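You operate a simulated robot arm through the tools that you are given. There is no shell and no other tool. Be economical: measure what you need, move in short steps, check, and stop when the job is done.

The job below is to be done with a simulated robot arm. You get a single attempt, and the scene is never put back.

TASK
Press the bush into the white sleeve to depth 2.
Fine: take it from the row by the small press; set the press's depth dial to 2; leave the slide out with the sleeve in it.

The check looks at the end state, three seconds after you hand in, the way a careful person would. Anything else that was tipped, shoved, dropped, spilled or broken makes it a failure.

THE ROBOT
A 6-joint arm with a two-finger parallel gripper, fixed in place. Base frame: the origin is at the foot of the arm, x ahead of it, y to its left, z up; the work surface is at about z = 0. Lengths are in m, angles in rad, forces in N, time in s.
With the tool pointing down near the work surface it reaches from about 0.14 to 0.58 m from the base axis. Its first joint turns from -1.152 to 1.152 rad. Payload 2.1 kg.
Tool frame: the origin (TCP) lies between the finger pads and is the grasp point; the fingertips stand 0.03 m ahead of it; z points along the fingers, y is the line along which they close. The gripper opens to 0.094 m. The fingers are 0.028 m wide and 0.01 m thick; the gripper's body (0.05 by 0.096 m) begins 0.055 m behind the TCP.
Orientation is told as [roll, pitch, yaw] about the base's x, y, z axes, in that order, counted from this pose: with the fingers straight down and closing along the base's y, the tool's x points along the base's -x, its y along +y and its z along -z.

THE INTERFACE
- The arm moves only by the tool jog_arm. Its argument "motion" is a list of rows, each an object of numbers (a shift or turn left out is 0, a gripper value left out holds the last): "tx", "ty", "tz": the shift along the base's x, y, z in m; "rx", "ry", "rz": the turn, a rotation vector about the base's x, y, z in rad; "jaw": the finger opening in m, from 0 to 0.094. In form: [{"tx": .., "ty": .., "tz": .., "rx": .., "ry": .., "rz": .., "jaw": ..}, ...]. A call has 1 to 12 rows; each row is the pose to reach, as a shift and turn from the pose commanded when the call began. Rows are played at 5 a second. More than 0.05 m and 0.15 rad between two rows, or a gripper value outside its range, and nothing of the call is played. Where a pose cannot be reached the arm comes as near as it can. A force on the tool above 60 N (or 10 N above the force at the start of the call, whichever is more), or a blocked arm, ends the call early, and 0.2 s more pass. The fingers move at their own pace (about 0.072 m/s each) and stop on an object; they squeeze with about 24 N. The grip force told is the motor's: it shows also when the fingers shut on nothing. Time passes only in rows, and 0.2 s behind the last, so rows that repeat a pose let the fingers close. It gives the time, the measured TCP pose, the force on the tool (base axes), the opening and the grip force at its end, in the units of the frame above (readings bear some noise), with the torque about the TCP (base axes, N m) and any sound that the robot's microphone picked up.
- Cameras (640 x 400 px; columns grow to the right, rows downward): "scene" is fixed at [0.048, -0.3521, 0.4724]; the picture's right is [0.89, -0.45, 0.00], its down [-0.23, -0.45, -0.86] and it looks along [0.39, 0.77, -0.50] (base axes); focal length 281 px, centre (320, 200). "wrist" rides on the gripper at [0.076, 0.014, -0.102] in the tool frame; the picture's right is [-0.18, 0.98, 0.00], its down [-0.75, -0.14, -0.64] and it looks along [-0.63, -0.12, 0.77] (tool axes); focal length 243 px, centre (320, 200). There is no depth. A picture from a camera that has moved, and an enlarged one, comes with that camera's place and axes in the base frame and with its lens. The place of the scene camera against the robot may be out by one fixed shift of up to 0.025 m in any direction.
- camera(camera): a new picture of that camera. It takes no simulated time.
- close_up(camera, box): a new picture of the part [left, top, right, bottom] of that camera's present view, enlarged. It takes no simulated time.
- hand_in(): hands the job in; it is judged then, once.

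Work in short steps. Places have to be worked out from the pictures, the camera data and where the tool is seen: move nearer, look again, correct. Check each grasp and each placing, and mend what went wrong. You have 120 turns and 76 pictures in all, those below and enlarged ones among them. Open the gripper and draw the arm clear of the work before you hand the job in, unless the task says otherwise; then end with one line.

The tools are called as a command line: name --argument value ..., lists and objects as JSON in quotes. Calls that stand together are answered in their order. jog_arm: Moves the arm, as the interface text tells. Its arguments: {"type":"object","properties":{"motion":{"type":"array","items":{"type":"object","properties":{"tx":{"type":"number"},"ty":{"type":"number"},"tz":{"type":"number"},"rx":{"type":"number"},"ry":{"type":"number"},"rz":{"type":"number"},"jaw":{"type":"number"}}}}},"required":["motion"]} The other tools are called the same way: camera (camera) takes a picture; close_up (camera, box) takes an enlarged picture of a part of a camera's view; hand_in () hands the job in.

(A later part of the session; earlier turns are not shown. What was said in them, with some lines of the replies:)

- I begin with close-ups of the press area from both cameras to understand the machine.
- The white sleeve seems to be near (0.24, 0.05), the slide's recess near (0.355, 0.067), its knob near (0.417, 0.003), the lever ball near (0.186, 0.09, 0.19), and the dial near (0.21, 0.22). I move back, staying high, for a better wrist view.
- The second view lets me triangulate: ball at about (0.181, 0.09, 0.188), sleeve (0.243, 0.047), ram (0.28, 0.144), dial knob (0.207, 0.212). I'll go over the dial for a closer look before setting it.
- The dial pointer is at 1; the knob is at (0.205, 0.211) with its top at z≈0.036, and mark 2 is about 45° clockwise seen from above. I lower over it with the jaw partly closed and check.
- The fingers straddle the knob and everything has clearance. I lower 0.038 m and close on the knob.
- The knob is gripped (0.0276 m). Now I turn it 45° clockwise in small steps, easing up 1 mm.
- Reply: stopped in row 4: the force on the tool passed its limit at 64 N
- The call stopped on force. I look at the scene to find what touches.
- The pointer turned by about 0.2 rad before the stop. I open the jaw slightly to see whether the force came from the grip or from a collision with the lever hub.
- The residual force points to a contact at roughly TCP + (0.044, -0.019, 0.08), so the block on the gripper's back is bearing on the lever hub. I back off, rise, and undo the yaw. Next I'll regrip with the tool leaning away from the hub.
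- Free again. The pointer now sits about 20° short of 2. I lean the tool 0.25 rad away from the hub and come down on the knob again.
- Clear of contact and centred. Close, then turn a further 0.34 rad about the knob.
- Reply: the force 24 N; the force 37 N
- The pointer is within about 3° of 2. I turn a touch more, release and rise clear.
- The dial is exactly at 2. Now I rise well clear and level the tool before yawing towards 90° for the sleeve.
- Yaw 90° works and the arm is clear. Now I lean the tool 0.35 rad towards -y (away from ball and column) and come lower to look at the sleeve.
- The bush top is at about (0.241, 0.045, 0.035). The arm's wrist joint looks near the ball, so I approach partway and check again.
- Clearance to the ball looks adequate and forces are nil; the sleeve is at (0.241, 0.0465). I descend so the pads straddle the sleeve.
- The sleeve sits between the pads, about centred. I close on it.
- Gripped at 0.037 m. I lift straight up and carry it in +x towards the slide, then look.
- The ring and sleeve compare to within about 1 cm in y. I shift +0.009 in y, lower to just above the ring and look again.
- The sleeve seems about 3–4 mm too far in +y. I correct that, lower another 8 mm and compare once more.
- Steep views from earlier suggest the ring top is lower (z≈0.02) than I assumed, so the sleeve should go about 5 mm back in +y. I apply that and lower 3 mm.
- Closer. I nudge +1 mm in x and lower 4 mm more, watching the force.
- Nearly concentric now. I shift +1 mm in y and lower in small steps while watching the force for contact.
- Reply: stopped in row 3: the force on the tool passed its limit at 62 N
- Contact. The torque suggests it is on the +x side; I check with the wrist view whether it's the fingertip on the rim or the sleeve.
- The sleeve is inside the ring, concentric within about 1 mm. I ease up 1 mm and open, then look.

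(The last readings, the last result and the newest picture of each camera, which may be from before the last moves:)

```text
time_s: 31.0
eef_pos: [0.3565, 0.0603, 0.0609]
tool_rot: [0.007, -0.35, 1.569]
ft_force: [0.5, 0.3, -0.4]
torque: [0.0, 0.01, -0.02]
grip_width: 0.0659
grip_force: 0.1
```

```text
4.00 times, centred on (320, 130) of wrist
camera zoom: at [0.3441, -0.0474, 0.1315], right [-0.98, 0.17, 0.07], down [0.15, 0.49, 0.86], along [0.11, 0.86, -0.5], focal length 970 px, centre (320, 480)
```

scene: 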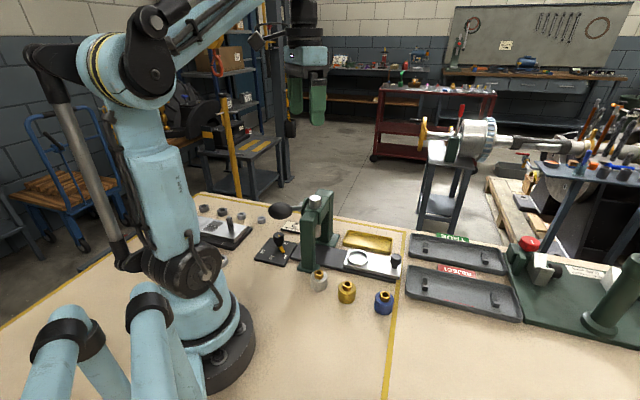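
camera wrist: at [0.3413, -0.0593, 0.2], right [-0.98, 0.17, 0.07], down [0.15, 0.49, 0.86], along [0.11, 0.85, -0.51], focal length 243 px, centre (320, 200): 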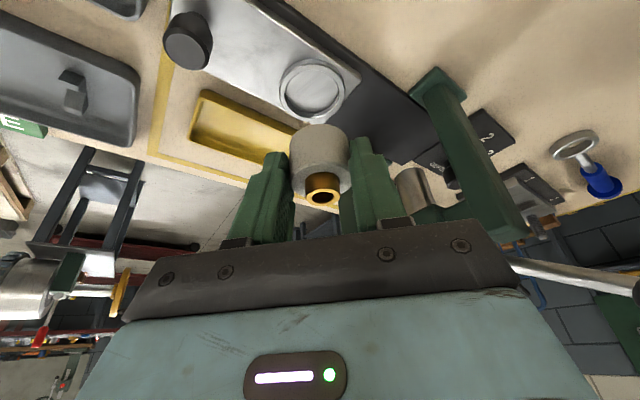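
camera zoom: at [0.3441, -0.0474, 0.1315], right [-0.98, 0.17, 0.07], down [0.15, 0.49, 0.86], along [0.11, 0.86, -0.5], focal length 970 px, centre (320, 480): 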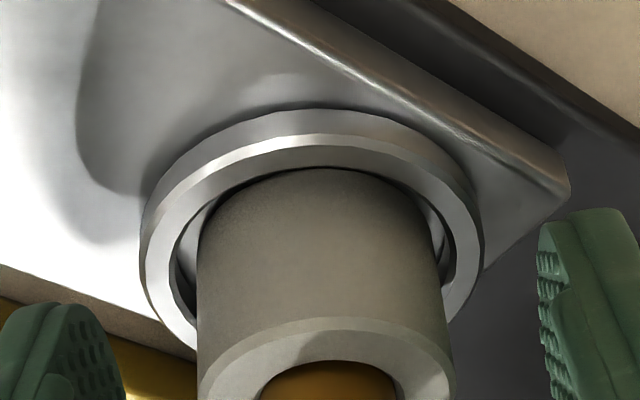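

The sleeve stands upright in the ring. I raise straight up, level the tool, then yaw to about 44° so the jaw closes along the slide direction for gripping its knob.

jog_arm --motion '[{"tz": 0.03}, {"tz": 0.07}, {"tz": 0.11}, {"tz": 0.13, "rx": -0.12}, {"tz": 0.13, "rx": -0.24}, {"tz": 0.13, "rx": -0.35}, {"tz": 0.13, "rx": -0.35}]'

jog_arm --motion '[{"rz": -0.13, "tx": 0.01, "ty": -0.01}, {"rz": -0.27, "tx": 0.02, "ty": -0.02}, {"rz": -0.4, "tx": 0.03, "ty": -0.03}, {"rz": -0.53, "tx": 0.04, "ty": -0.05}, {"rz": -0.67, "tx": 0.05, "ty": -0.055}, {"rz": -0.8, "tx": 0.06, "ty": -0.057}, {"rz": -0.8, "tx": 0.06, "ty": -0.057}]'

camera --camera "wrist"

close_up --camera "scene" --box '[260, 180, 420, 280]'

```text
time_s: 32.6
eef_pos: [0.3572, 0.0594, 0.1896]
tool_rot: [0.007, 0.0, 1.568]
ft_force: [-0.9, -0.4, -0.7]
torque: [-0.01, 0.02, 0.0]
grip_width: 0.066
grip_force: 0.0
```

```text
time_s: 34.2
eef_pos: [0.4162, 0.0034, 0.191]
tool_rot: [0.006, -0.001, 0.766]
ft_force: [-0.6, -0.9, -0.3]
torque: [0.0, 0.05, 0.0]
grip_width: 0.0662
grip_force: 0.1
```

```text
35 pictures are left
camera wrist: at [0.3525, -0.0408, 0.2939], right [-0.55, 0.83, 0.01], down [0.64, 0.42, 0.64], along [0.53, 0.36, -0.77], focal length 243 px, centre (320, 200)
```

wrist: 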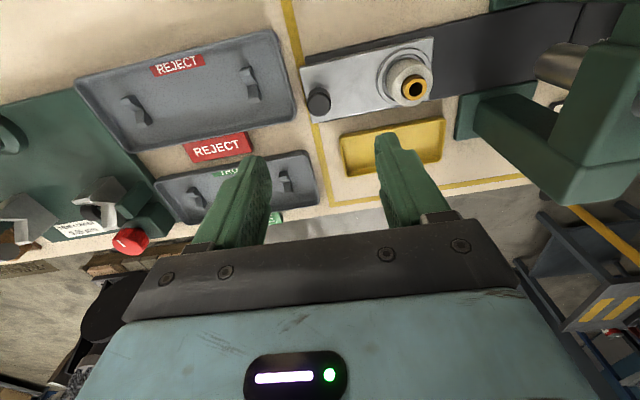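

```text
4.00 times, centred on (340, 230) of scene
camera zoom: at [0.048, -0.3521, 0.4724], right [0.89, -0.45, 0.0], down [-0.23, -0.45, -0.86], along [0.39, 0.77, -0.5], focal length 1124 px, centre (240, 80)
```

zoom: 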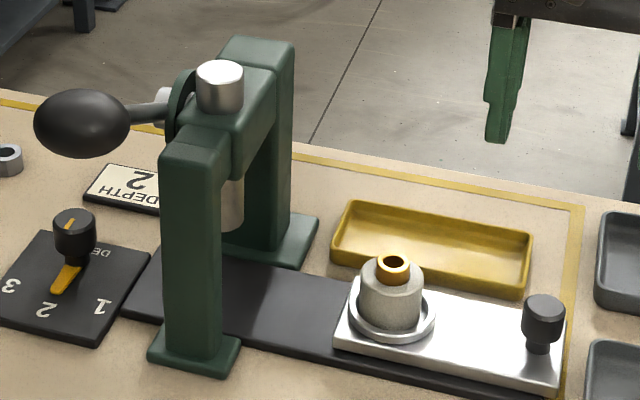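

The sleeve is seated well. The knob is at about (0.417, 0.003), head top z≈0.047. I descend to straddle the head and close on it.

jog_arm --motion '[{"tz": -0.04, "jaw": 0.05}, {"tz": -0.08}, {"tz": -0.11}, {"tz": -0.132, "tx": 0.001}, {"tz": -0.132, "tx": 0.001}, {"tz": -0.132, "tx": 0.001, "jaw": 0.015}, {"tz": -0.132, "tx": 0.001, "jaw": 0.015}, {"tz": -0.132, "tx": 0.001, "jaw": 0.015}]'

close_up --camera "wrist" --box '[160, 40, 480, 240]'

```text
time_s: 36.0
eef_pos: [0.417, 0.0029, 0.0585]
tool_rot: [0.008, 0.0, 0.77]
ft_force: [-7.8, 5.0, -13.6]
torque: [-0.04, -0.06, 0.04]
grip_width: 0.0236
grip_force: 44.9
```

```text
2.00 times, centred on (320, 140) of wrist
camera zoom: at [0.3537, -0.0415, 0.1623], right [-0.55, 0.83, 0.01], down [0.64, 0.42, 0.64], along [0.53, 0.36, -0.77], focal length 485 px, centre (320, 320)
```

zoom: 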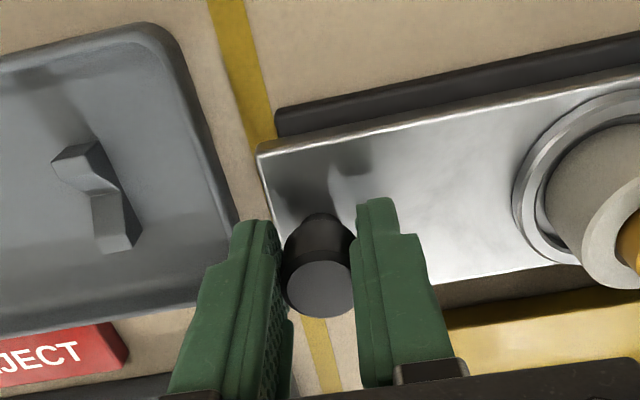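

The knob is gripped (0.0236 m). The slide runs along (-0.707, 0.707); I push it in 0.085 m, then check.

jog_arm --motion '[{"tx": -0.007, "ty": 0.007}, {"tx": -0.018, "ty": 0.018}, {"tx": -0.029, "ty": 0.029}, {"tx": -0.04, "ty": 0.04}, {"tx": -0.05, "ty": 0.05}, {"tx": -0.06, "ty": 0.06}, {"tx": -0.06, "ty": 0.06}]'

close_up --camera "scene" --box '[260, 160, 420, 260]'

```text
time_s: 37.6
eef_pos: [0.3575, 0.0608, 0.057]
tool_rot: [0.009, 0.005, 0.769]
ft_force: [-14.7, -14.7, 16.0]
torque: [-0.06, -0.32, -0.01]
grip_width: 0.0236
grip_force: 45.1
```

```text
4.00 times, centred on (340, 210) of scene
camera zoom: at [0.0479, -0.3521, 0.4725], right [0.89, -0.45, 0.0], down [-0.23, -0.45, -0.86], along [0.39, 0.77, -0.5], focal length 1124 px, centre (240, 160)
```

zoom: 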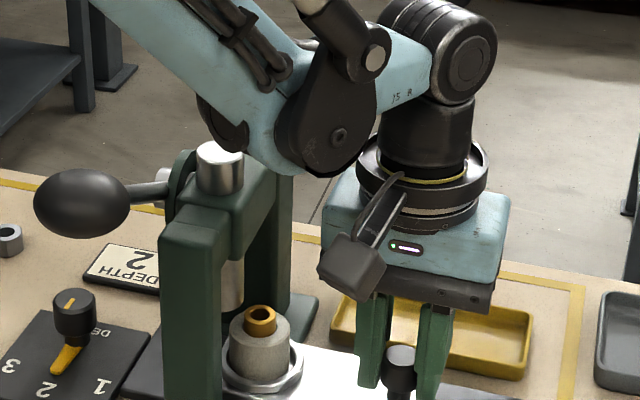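

Sliding fine, with slight sideways load that I'll correct by 1 mm. About 0.02–0.03 m to go; I continue until the stop.

jog_arm --motion '[{"tx": -0.001, "ty": -0.001}, {"tx": -0.006, "ty": 0.004}, {"tx": -0.011, "ty": 0.009}, {"tx": -0.015, "ty": 0.013}, {"tx": -0.018, "ty": 0.016}, {"tx": -0.021, "ty": 0.019}, {"tx": -0.024, "ty": 0.022}, {"tx": -0.027, "ty": 0.025}]'

close_up --camera "scene" --box '[260, 160, 420, 260]'

```text
time_s: 39.3
eef_pos: [0.3392, 0.0813, 0.0586]
tool_rot: [-0.016, -0.008, 0.76]
ft_force: [5.6, -4.1, 2.1]
torque: [0.18, 0.3, 0.04]
grip_width: 0.0236
grip_force: 44.7
stopped in row 8: the force on the tool passed its limit at 65 N (the readings are from after the stop); the commanded pose is now the measured one
```

```text
4.00 times, centred on (340, 210) of scene
camera zoom: at [0.0479, -0.3521, 0.4724], right [0.89, -0.45, 0.0], down [-0.23, -0.45, -0.86], along [0.39, 0.77, -0.5], focal length 1124 px, centre (240, 160)
```

zoom: 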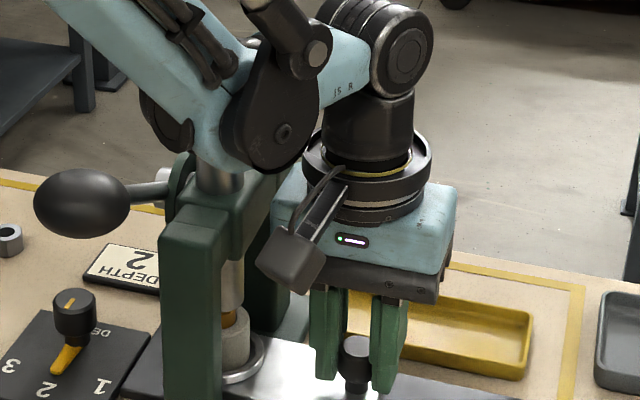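

The slide is at its stop (0.110 m travel), with the bush under the ram. I release the knob and rise clear.

jog_arm --motion '[{"jaw": 0.036}, {"jaw": 0.044}, {"jaw": 0.044, "tz": 0.04}, {"jaw": 0.044, "tz": 0.08}, {"jaw": 0.044, "tz": 0.13, "tx": 0.005, "ty": -0.005}, {"tz": 0.17, "tx": 0.005, "ty": -0.01}, {"tz": 0.2, "tx": 0.005, "ty": -0.02}, {"tz": 0.24, "tx": 0.0, "ty": -0.04}, {"tz": 0.24, "tx": 0.0, "ty": -0.04}]'

close_up --camera "scene" --box '[220, 160, 420, 285]'

```text
refused: row 5 steps farther than a row can; nothing moved
```

```text
3.20 times, centred on (320, 222) of scene
camera zoom: at [0.0479, -0.3521, 0.4724], right [0.89, -0.45, 0.0], down [-0.23, -0.45, -0.86], along [0.39, 0.77, -0.5], focal length 900 px, centre (320, 128)
```

zoom: 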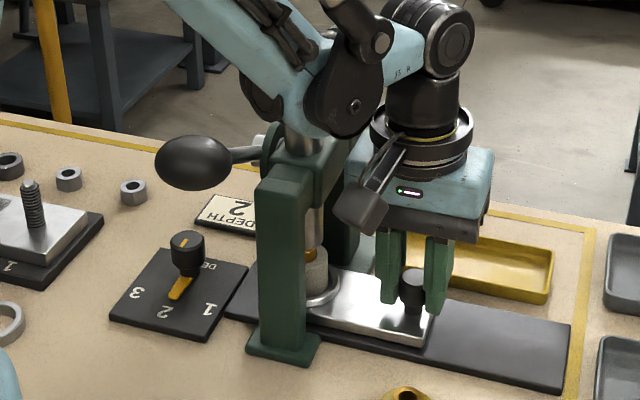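

That was refused for one over-long step; I repeat it with smaller steps.

jog_arm --motion '[{"jaw": 0.036}, {"jaw": 0.044}, {"jaw": 0.044, "tz": 0.04}, {"jaw": 0.044, "tz": 0.08}, {"jaw": 0.044, "tz": 0.12, "tx": 0.005, "ty": -0.005}, {"tz": 0.16, "tx": 0.005, "ty": -0.01}, {"tz": 0.2, "tx": 0.005, "ty": -0.03}, {"tz": 0.24, "tx": 0.0, "ty": -0.04}, {"tz": 0.24, "tx": 0.0, "ty": -0.04}]'

close_up --camera "scene" --box '[220, 160, 420, 285]'

```text
time_s: 41.3
eef_pos: [0.3373, 0.0428, 0.2992]
tool_rot: [-0.014, -0.007, 0.765]
ft_force: [0.3, -0.3, -0.4]
torque: [-0.01, -0.05, 0.04]
grip_width: 0.0438
grip_force: 0.0
```

```text
3.20 times, centred on (320, 222) of scene
camera zoom: at [0.0479, -0.3521, 0.4724], right [0.89, -0.45, 0.0], down [-0.23, -0.45, -0.86], along [0.39, 0.77, -0.5], focal length 900 px, centre (320, 128)
```

zoom: 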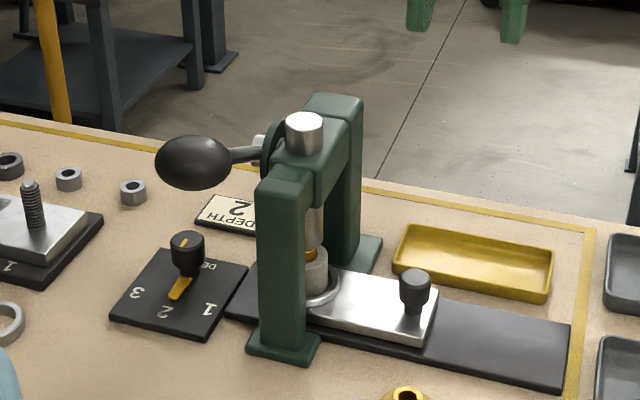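

Slide in, dial at 2, bush under the ram. Next is the lever: I go over its ball with the fingers closed to push it down from above.

jog_arm --motion '[{"tx": -0.04, "ty": 0.01, "jaw": 0.0}, {"tx": -0.08, "ty": 0.02}, {"tx": -0.12, "ty": 0.035}, {"tx": -0.155, "ty": 0.045}, {"tx": -0.155, "ty": 0.045}]'

camera --camera "wrist"

camera --camera "scene"

```text
time_s: 42.5
eef_pos: [0.1819, 0.0855, 0.2984]
tool_rot: [-0.016, -0.007, 0.762]
ft_force: [-0.2, -0.3, 0.4]
torque: [-0.01, 0.03, -0.04]
grip_width: 0.0
grip_force: 24.2
```

```text
28 pictures are left
camera wrist: at [0.1161, 0.0435, 0.4009], right [-0.54, 0.84, -0.01], down [0.63, 0.42, 0.65], along [0.55, 0.35, -0.76], focal length 243 px, centre (320, 200)
```

wrist: 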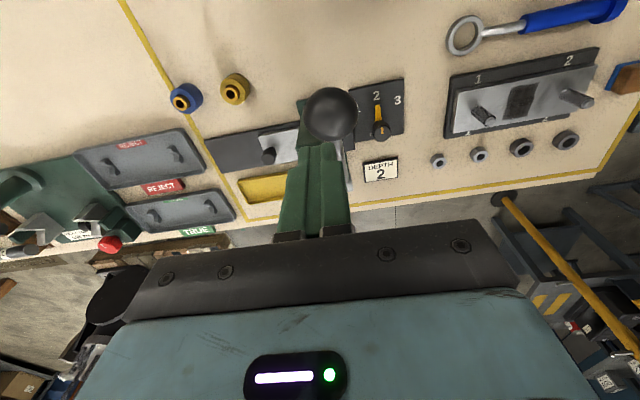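

```text
27 pictures are left
```

scene: 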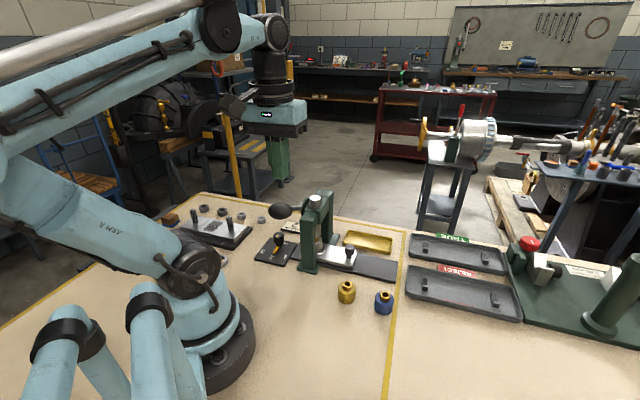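

The ball is at about (0.182, 0.094). I centre over it and come down to touch.

jog_arm --motion '[{"ty": 0.008, "tz": -0.02}, {"ty": 0.008, "tz": -0.045}, {"ty": 0.008, "tz": -0.053}, {"ty": 0.008, "tz": -0.06}, {"ty": 0.008, "tz": -0.067}, {"ty": 0.008, "tz": -0.067}]'

close_up --camera "scene" --box '[220, 150, 380, 250]'

```text
time_s: 43.9
eef_pos: [0.1835, 0.0942, 0.2313]
tool_rot: [-0.013, -0.008, 0.763]
ft_force: [-1.0, -2.4, 2.9]
torque: [-0.08, 0.08, 0.03]
grip_width: 0.0003
grip_force: 24.1
```

```text
4.00 times, centred on (300, 200) of scene
camera zoom: at [0.0479, -0.3521, 0.4724], right [0.89, -0.45, 0.0], down [-0.23, -0.45, -0.86], along [0.39, 0.77, -0.5], focal length 1124 px, centre (400, 200)
```

zoom: 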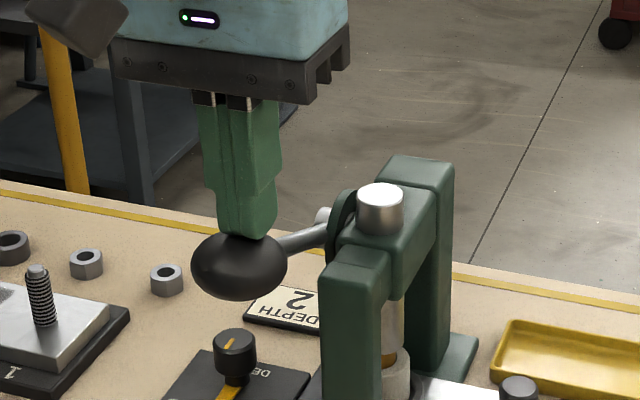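

The lever moves easily under light force. I continue down along its arc.

jog_arm --motion '[{"tz": -0.01, "tx": -0.002, "ty": -0.002}, {"tz": -0.02, "tx": -0.004, "ty": -0.004}, {"tz": -0.03, "tx": -0.006, "ty": -0.006}, {"tz": -0.04, "tx": -0.007, "ty": -0.007}, {"tz": -0.05, "tx": -0.007, "ty": -0.007}, {"tz": -0.06, "tx": -0.007, "ty": -0.007}, {"tz": -0.06, "tx": -0.007, "ty": -0.007}]'

close_up --camera "scene" --box '[220, 150, 380, 250]'

```text
time_s: 45.5
eef_pos: [0.1772, 0.0859, 0.1721]
tool_rot: [-0.015, -0.004, 0.762]
ft_force: [-6.6, -8.4, 30.6]
torque: [-0.14, 0.19, 0.05]
grip_width: 0.0
grip_force: 24.3
```

```text
4.00 times, centred on (300, 200) of scene
camera zoom: at [0.0479, -0.3521, 0.4724], right [0.89, -0.45, 0.0], down [-0.23, -0.45, -0.86], along [0.39, 0.77, -0.5], focal length 1124 px, centre (400, 200)
```

zoom: 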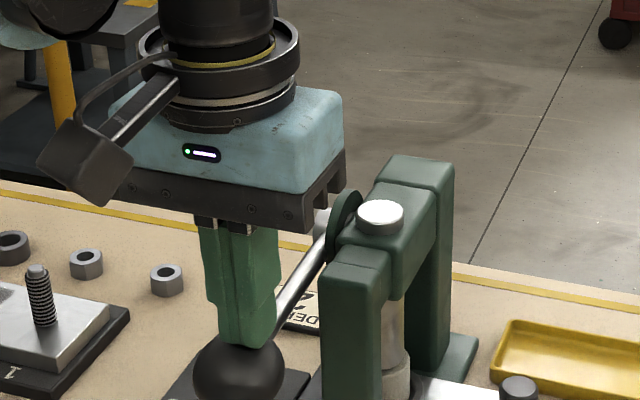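

The force has risen to 30 N as the ram presses the bush. I continue down in smaller steps.

jog_arm --motion '[{"tz": -0.008}, {"tz": -0.016, "tx": 0.001, "ty": 0.001}, {"tz": -0.024, "tx": 0.003, "ty": 0.003}, {"tz": -0.032, "tx": 0.005, "ty": 0.005}, {"tz": -0.04, "tx": 0.008, "ty": 0.008}, {"tz": -0.04, "tx": 0.008, "ty": 0.008}]'

close_up --camera "scene" --box '[220, 160, 380, 260]'

```text
time_s: 45.9
eef_pos: [0.1775, 0.0864, 0.1716]
tool_rot: [-0.015, 0.0, 0.763]
ft_force: [-6.3, -2.2, 40.3]
torque: [0.04, 0.12, -0.07]
grip_width: 0.0
grip_force: 24.1
stopped in row 1: the force on the tool passed its limit at 77 N (the readings are from after the stop); the commanded pose is now the measured one
```

```text
4.00 times, centred on (300, 210) of scene
camera zoom: at [0.0479, -0.3521, 0.4724], right [0.89, -0.45, 0.0], down [-0.22, -0.45, -0.86], along [0.39, 0.77, -0.5], focal length 1124 px, centre (400, 160)
```

zoom: 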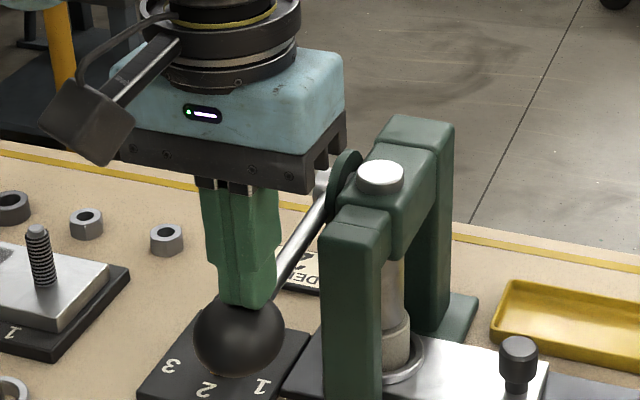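

The lever hit a firm stop (77 N without motion), presumably the dial's depth. I raise the fingers and see whether the lever returns by itself.

jog_arm --motion '[{"tz": 0.02}, {"tz": 0.05}, {"tz": 0.09}, {"tz": 0.12}, {"tz": 0.12}]'

close_up --camera "scene" --box '[220, 160, 380, 260]'

```text
time_s: 47.1
eef_pos: [0.1768, 0.0861, 0.29]
tool_rot: [-0.015, -0.003, 0.762]
ft_force: [0.6, 0.5, -0.6]
torque: [0.03, -0.02, -0.01]
grip_width: 0.0002
grip_force: 24.6
```

```text
4.00 times, centred on (300, 210) of scene
camera zoom: at [0.048, -0.3521, 0.4724], right [0.89, -0.45, 0.0], down [-0.23, -0.45, -0.86], along [0.39, 0.77, -0.5], focal length 1124 px, centre (400, 160)
```

zoom: 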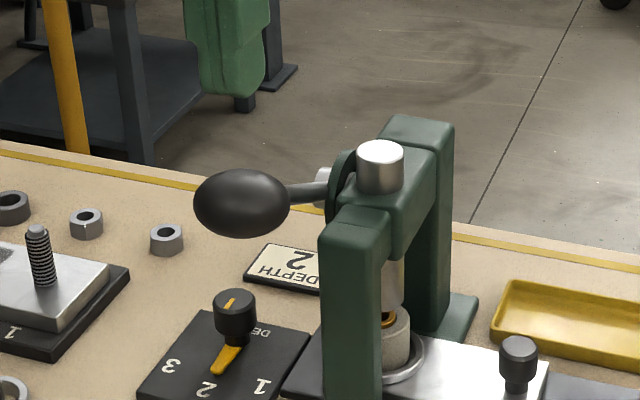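

The lever sprang back, and the bush now sits almost flush. Next I go back to the slide knob to draw the slide out.

jog_arm --motion '[{"tx": 0.04, "ty": -0.01, "jaw": 0.044}, {"tx": 0.08, "ty": -0.025}, {"tx": 0.12, "ty": -0.035}, {"tx": 0.155, "ty": -0.035}, {"tx": 0.165, "ty": -0.02, "tz": -0.04}, {"tx": 0.166, "ty": -0.011, "tz": -0.08}, {"tx": 0.167, "ty": -0.009, "tz": -0.12}, {"tx": 0.166, "ty": -0.007, "tz": -0.16}, {"tx": 0.163, "ty": -0.005, "tz": -0.19}, {"tx": 0.163, "ty": -0.005, "tz": -0.19}]'

camera --camera "wrist"

```text
time_s: 49.3
eef_pos: [0.3413, 0.0801, 0.0983]
tool_rot: [-0.015, -0.001, 0.762]
ft_force: [0.4, 0.0, -0.1]
torque: [0.01, -0.01, -0.01]
grip_width: 0.0445
grip_force: 0.1
```

```text
22 pictures are left
camera wrist: at [0.2753, 0.0388, 0.2014], right [-0.55, 0.84, -0.02], down [0.63, 0.42, 0.65], along [0.55, 0.34, -0.76], focal length 243 px, centre (320, 200)
```

wrist: 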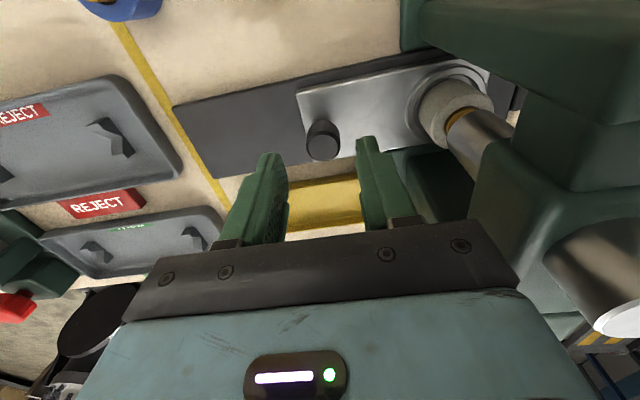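

The fingers straddle the knob. Lower 4 cm and grip.

jog_arm --motion '[{"tz": -0.02}, {"tz": -0.04}, {"tz": -0.04}, {"tz": -0.04, "jaw": 0.015}, {"tz": -0.04, "jaw": 0.015}, {"tz": -0.04, "jaw": 0.015}]'

jog_arm --motion '[{"tx": 0.007, "ty": -0.007}, {"tx": 0.017, "ty": -0.017}, {"tx": 0.027, "ty": -0.027}, {"tx": 0.037, "ty": -0.037}, {"tx": 0.047, "ty": -0.047}, {"tx": 0.057, "ty": -0.057}, {"tx": 0.066, "ty": -0.066}, {"tx": 0.071, "ty": -0.071}, {"tx": 0.075, "ty": -0.075}, {"tx": 0.077, "ty": -0.078}]'

close_up --camera "scene" --box '[260, 180, 420, 280]'

```text
time_s: 50.7
eef_pos: [0.3398, 0.0805, 0.0589]
tool_rot: [-0.015, -0.002, 0.763]
ft_force: [1.5, 0.4, -17.3]
torque: [0.21, 0.42, -0.01]
grip_width: 0.0235
grip_force: 44.9
```

```text
time_s: 52.9
eef_pos: [0.4172, 0.0036, 0.0597]
tool_rot: [-0.017, -0.004, 0.766]
ft_force: [13.7, 13.5, -0.1]
torque: [-0.23, 0.69, -0.05]
grip_width: 0.0234
grip_force: 45.1
```

```text
4.00 times, centred on (340, 230) of scene
camera zoom: at [0.048, -0.3521, 0.4724], right [0.89, -0.45, 0.0], down [-0.23, -0.45, -0.86], along [0.39, 0.77, -0.5], focal length 1124 px, centre (240, 80)
```

zoom: 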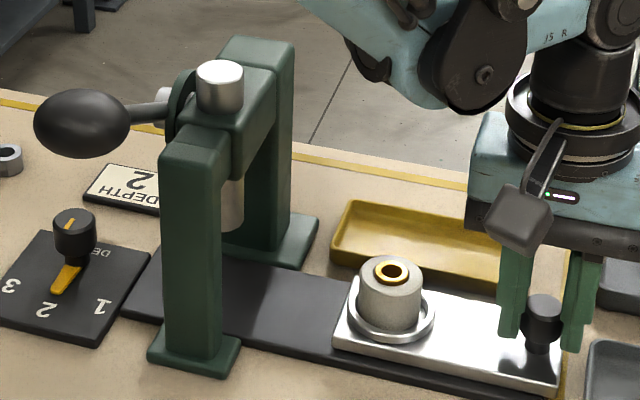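

The slide is out with the sleeve in it. I take a closer look at the bush before letting go.

close_up --camera "scene" --box '[338, 234, 378, 274]'

jog_arm --motion '[{"tx": -0.0007, "ty": -0.0007}, {"jaw": 0.034, "tx": -0.0007, "ty": -0.0007}, {"jaw": 0.044, "tx": -0.0007, "ty": -0.0007}, {"tz": 0.04}, {"tz": 0.08}, {"tz": 0.12}, {"tz": 0.16}, {"tz": 0.2}, {"tz": 0.2}]'

camera --camera "scene"

close_up --camera "wrist" --box '[280, 20, 520, 170]'

```text
10.00 times, centred on (358, 254) of scene
camera zoom: at [0.048, -0.3521, 0.4724], right [0.89, -0.45, 0.0], down [-0.23, -0.45, -0.86], along [0.39, 0.77, -0.5], focal length 2811 px, centre (-60, -340)
```

zoom: 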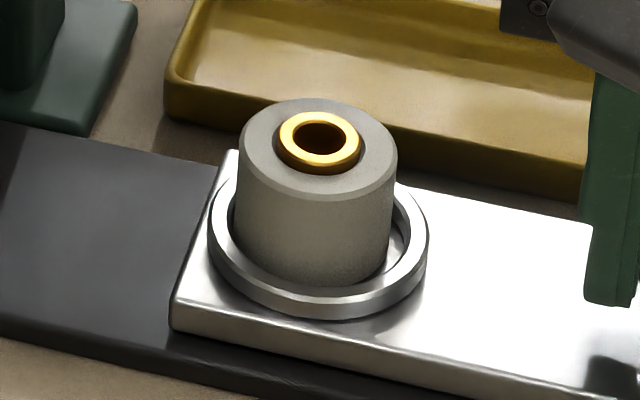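

```text
time_s: 54.9
eef_pos: [0.4155, 0.0038, 0.2601]
tool_rot: [-0.015, -0.001, 0.763]
ft_force: [-0.1, 0.0, 0.6]
torque: [0.03, 0.02, 0.02]
grip_width: 0.0438
grip_force: 0.1
```

```text
19 pictures are left
```

scene: 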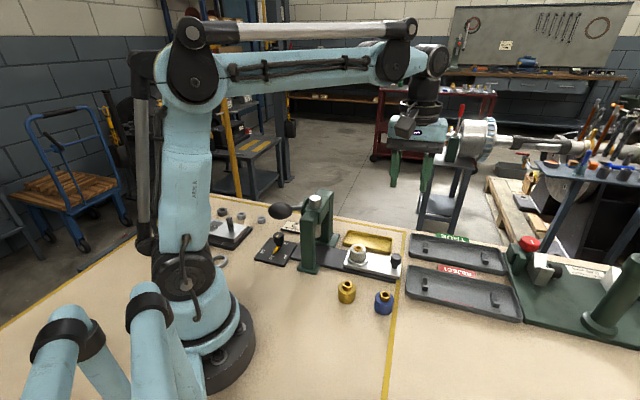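

```text
2.67 times, centred on (400, 95) of wrist
camera zoom: at [0.3489, -0.0379, 0.3638], right [-0.55, 0.84, -0.02], down [0.63, 0.42, 0.65], along [0.55, 0.34, -0.76], focal length 647 px, centre (107, 480)
```

zoom: 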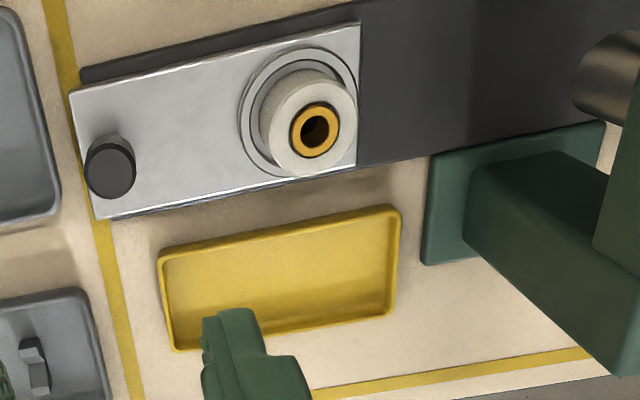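

The bush is pressed in with about a quarter of its projection left and the lever came to a hard stop. The lever is back up, the dial is at 2, the slide is out with the sleeve upright, and nothing else has moved. The gripper is open and clear, so I hand in.

hand_in

```text
The job is handed in.
```

The bush is pressed into the white sleeve with the dial set to 2. I took the hard stop I felt as depth 2, since the depth itself could not be measured. The slide is left out with the sleeve in it, and the arm is clear.
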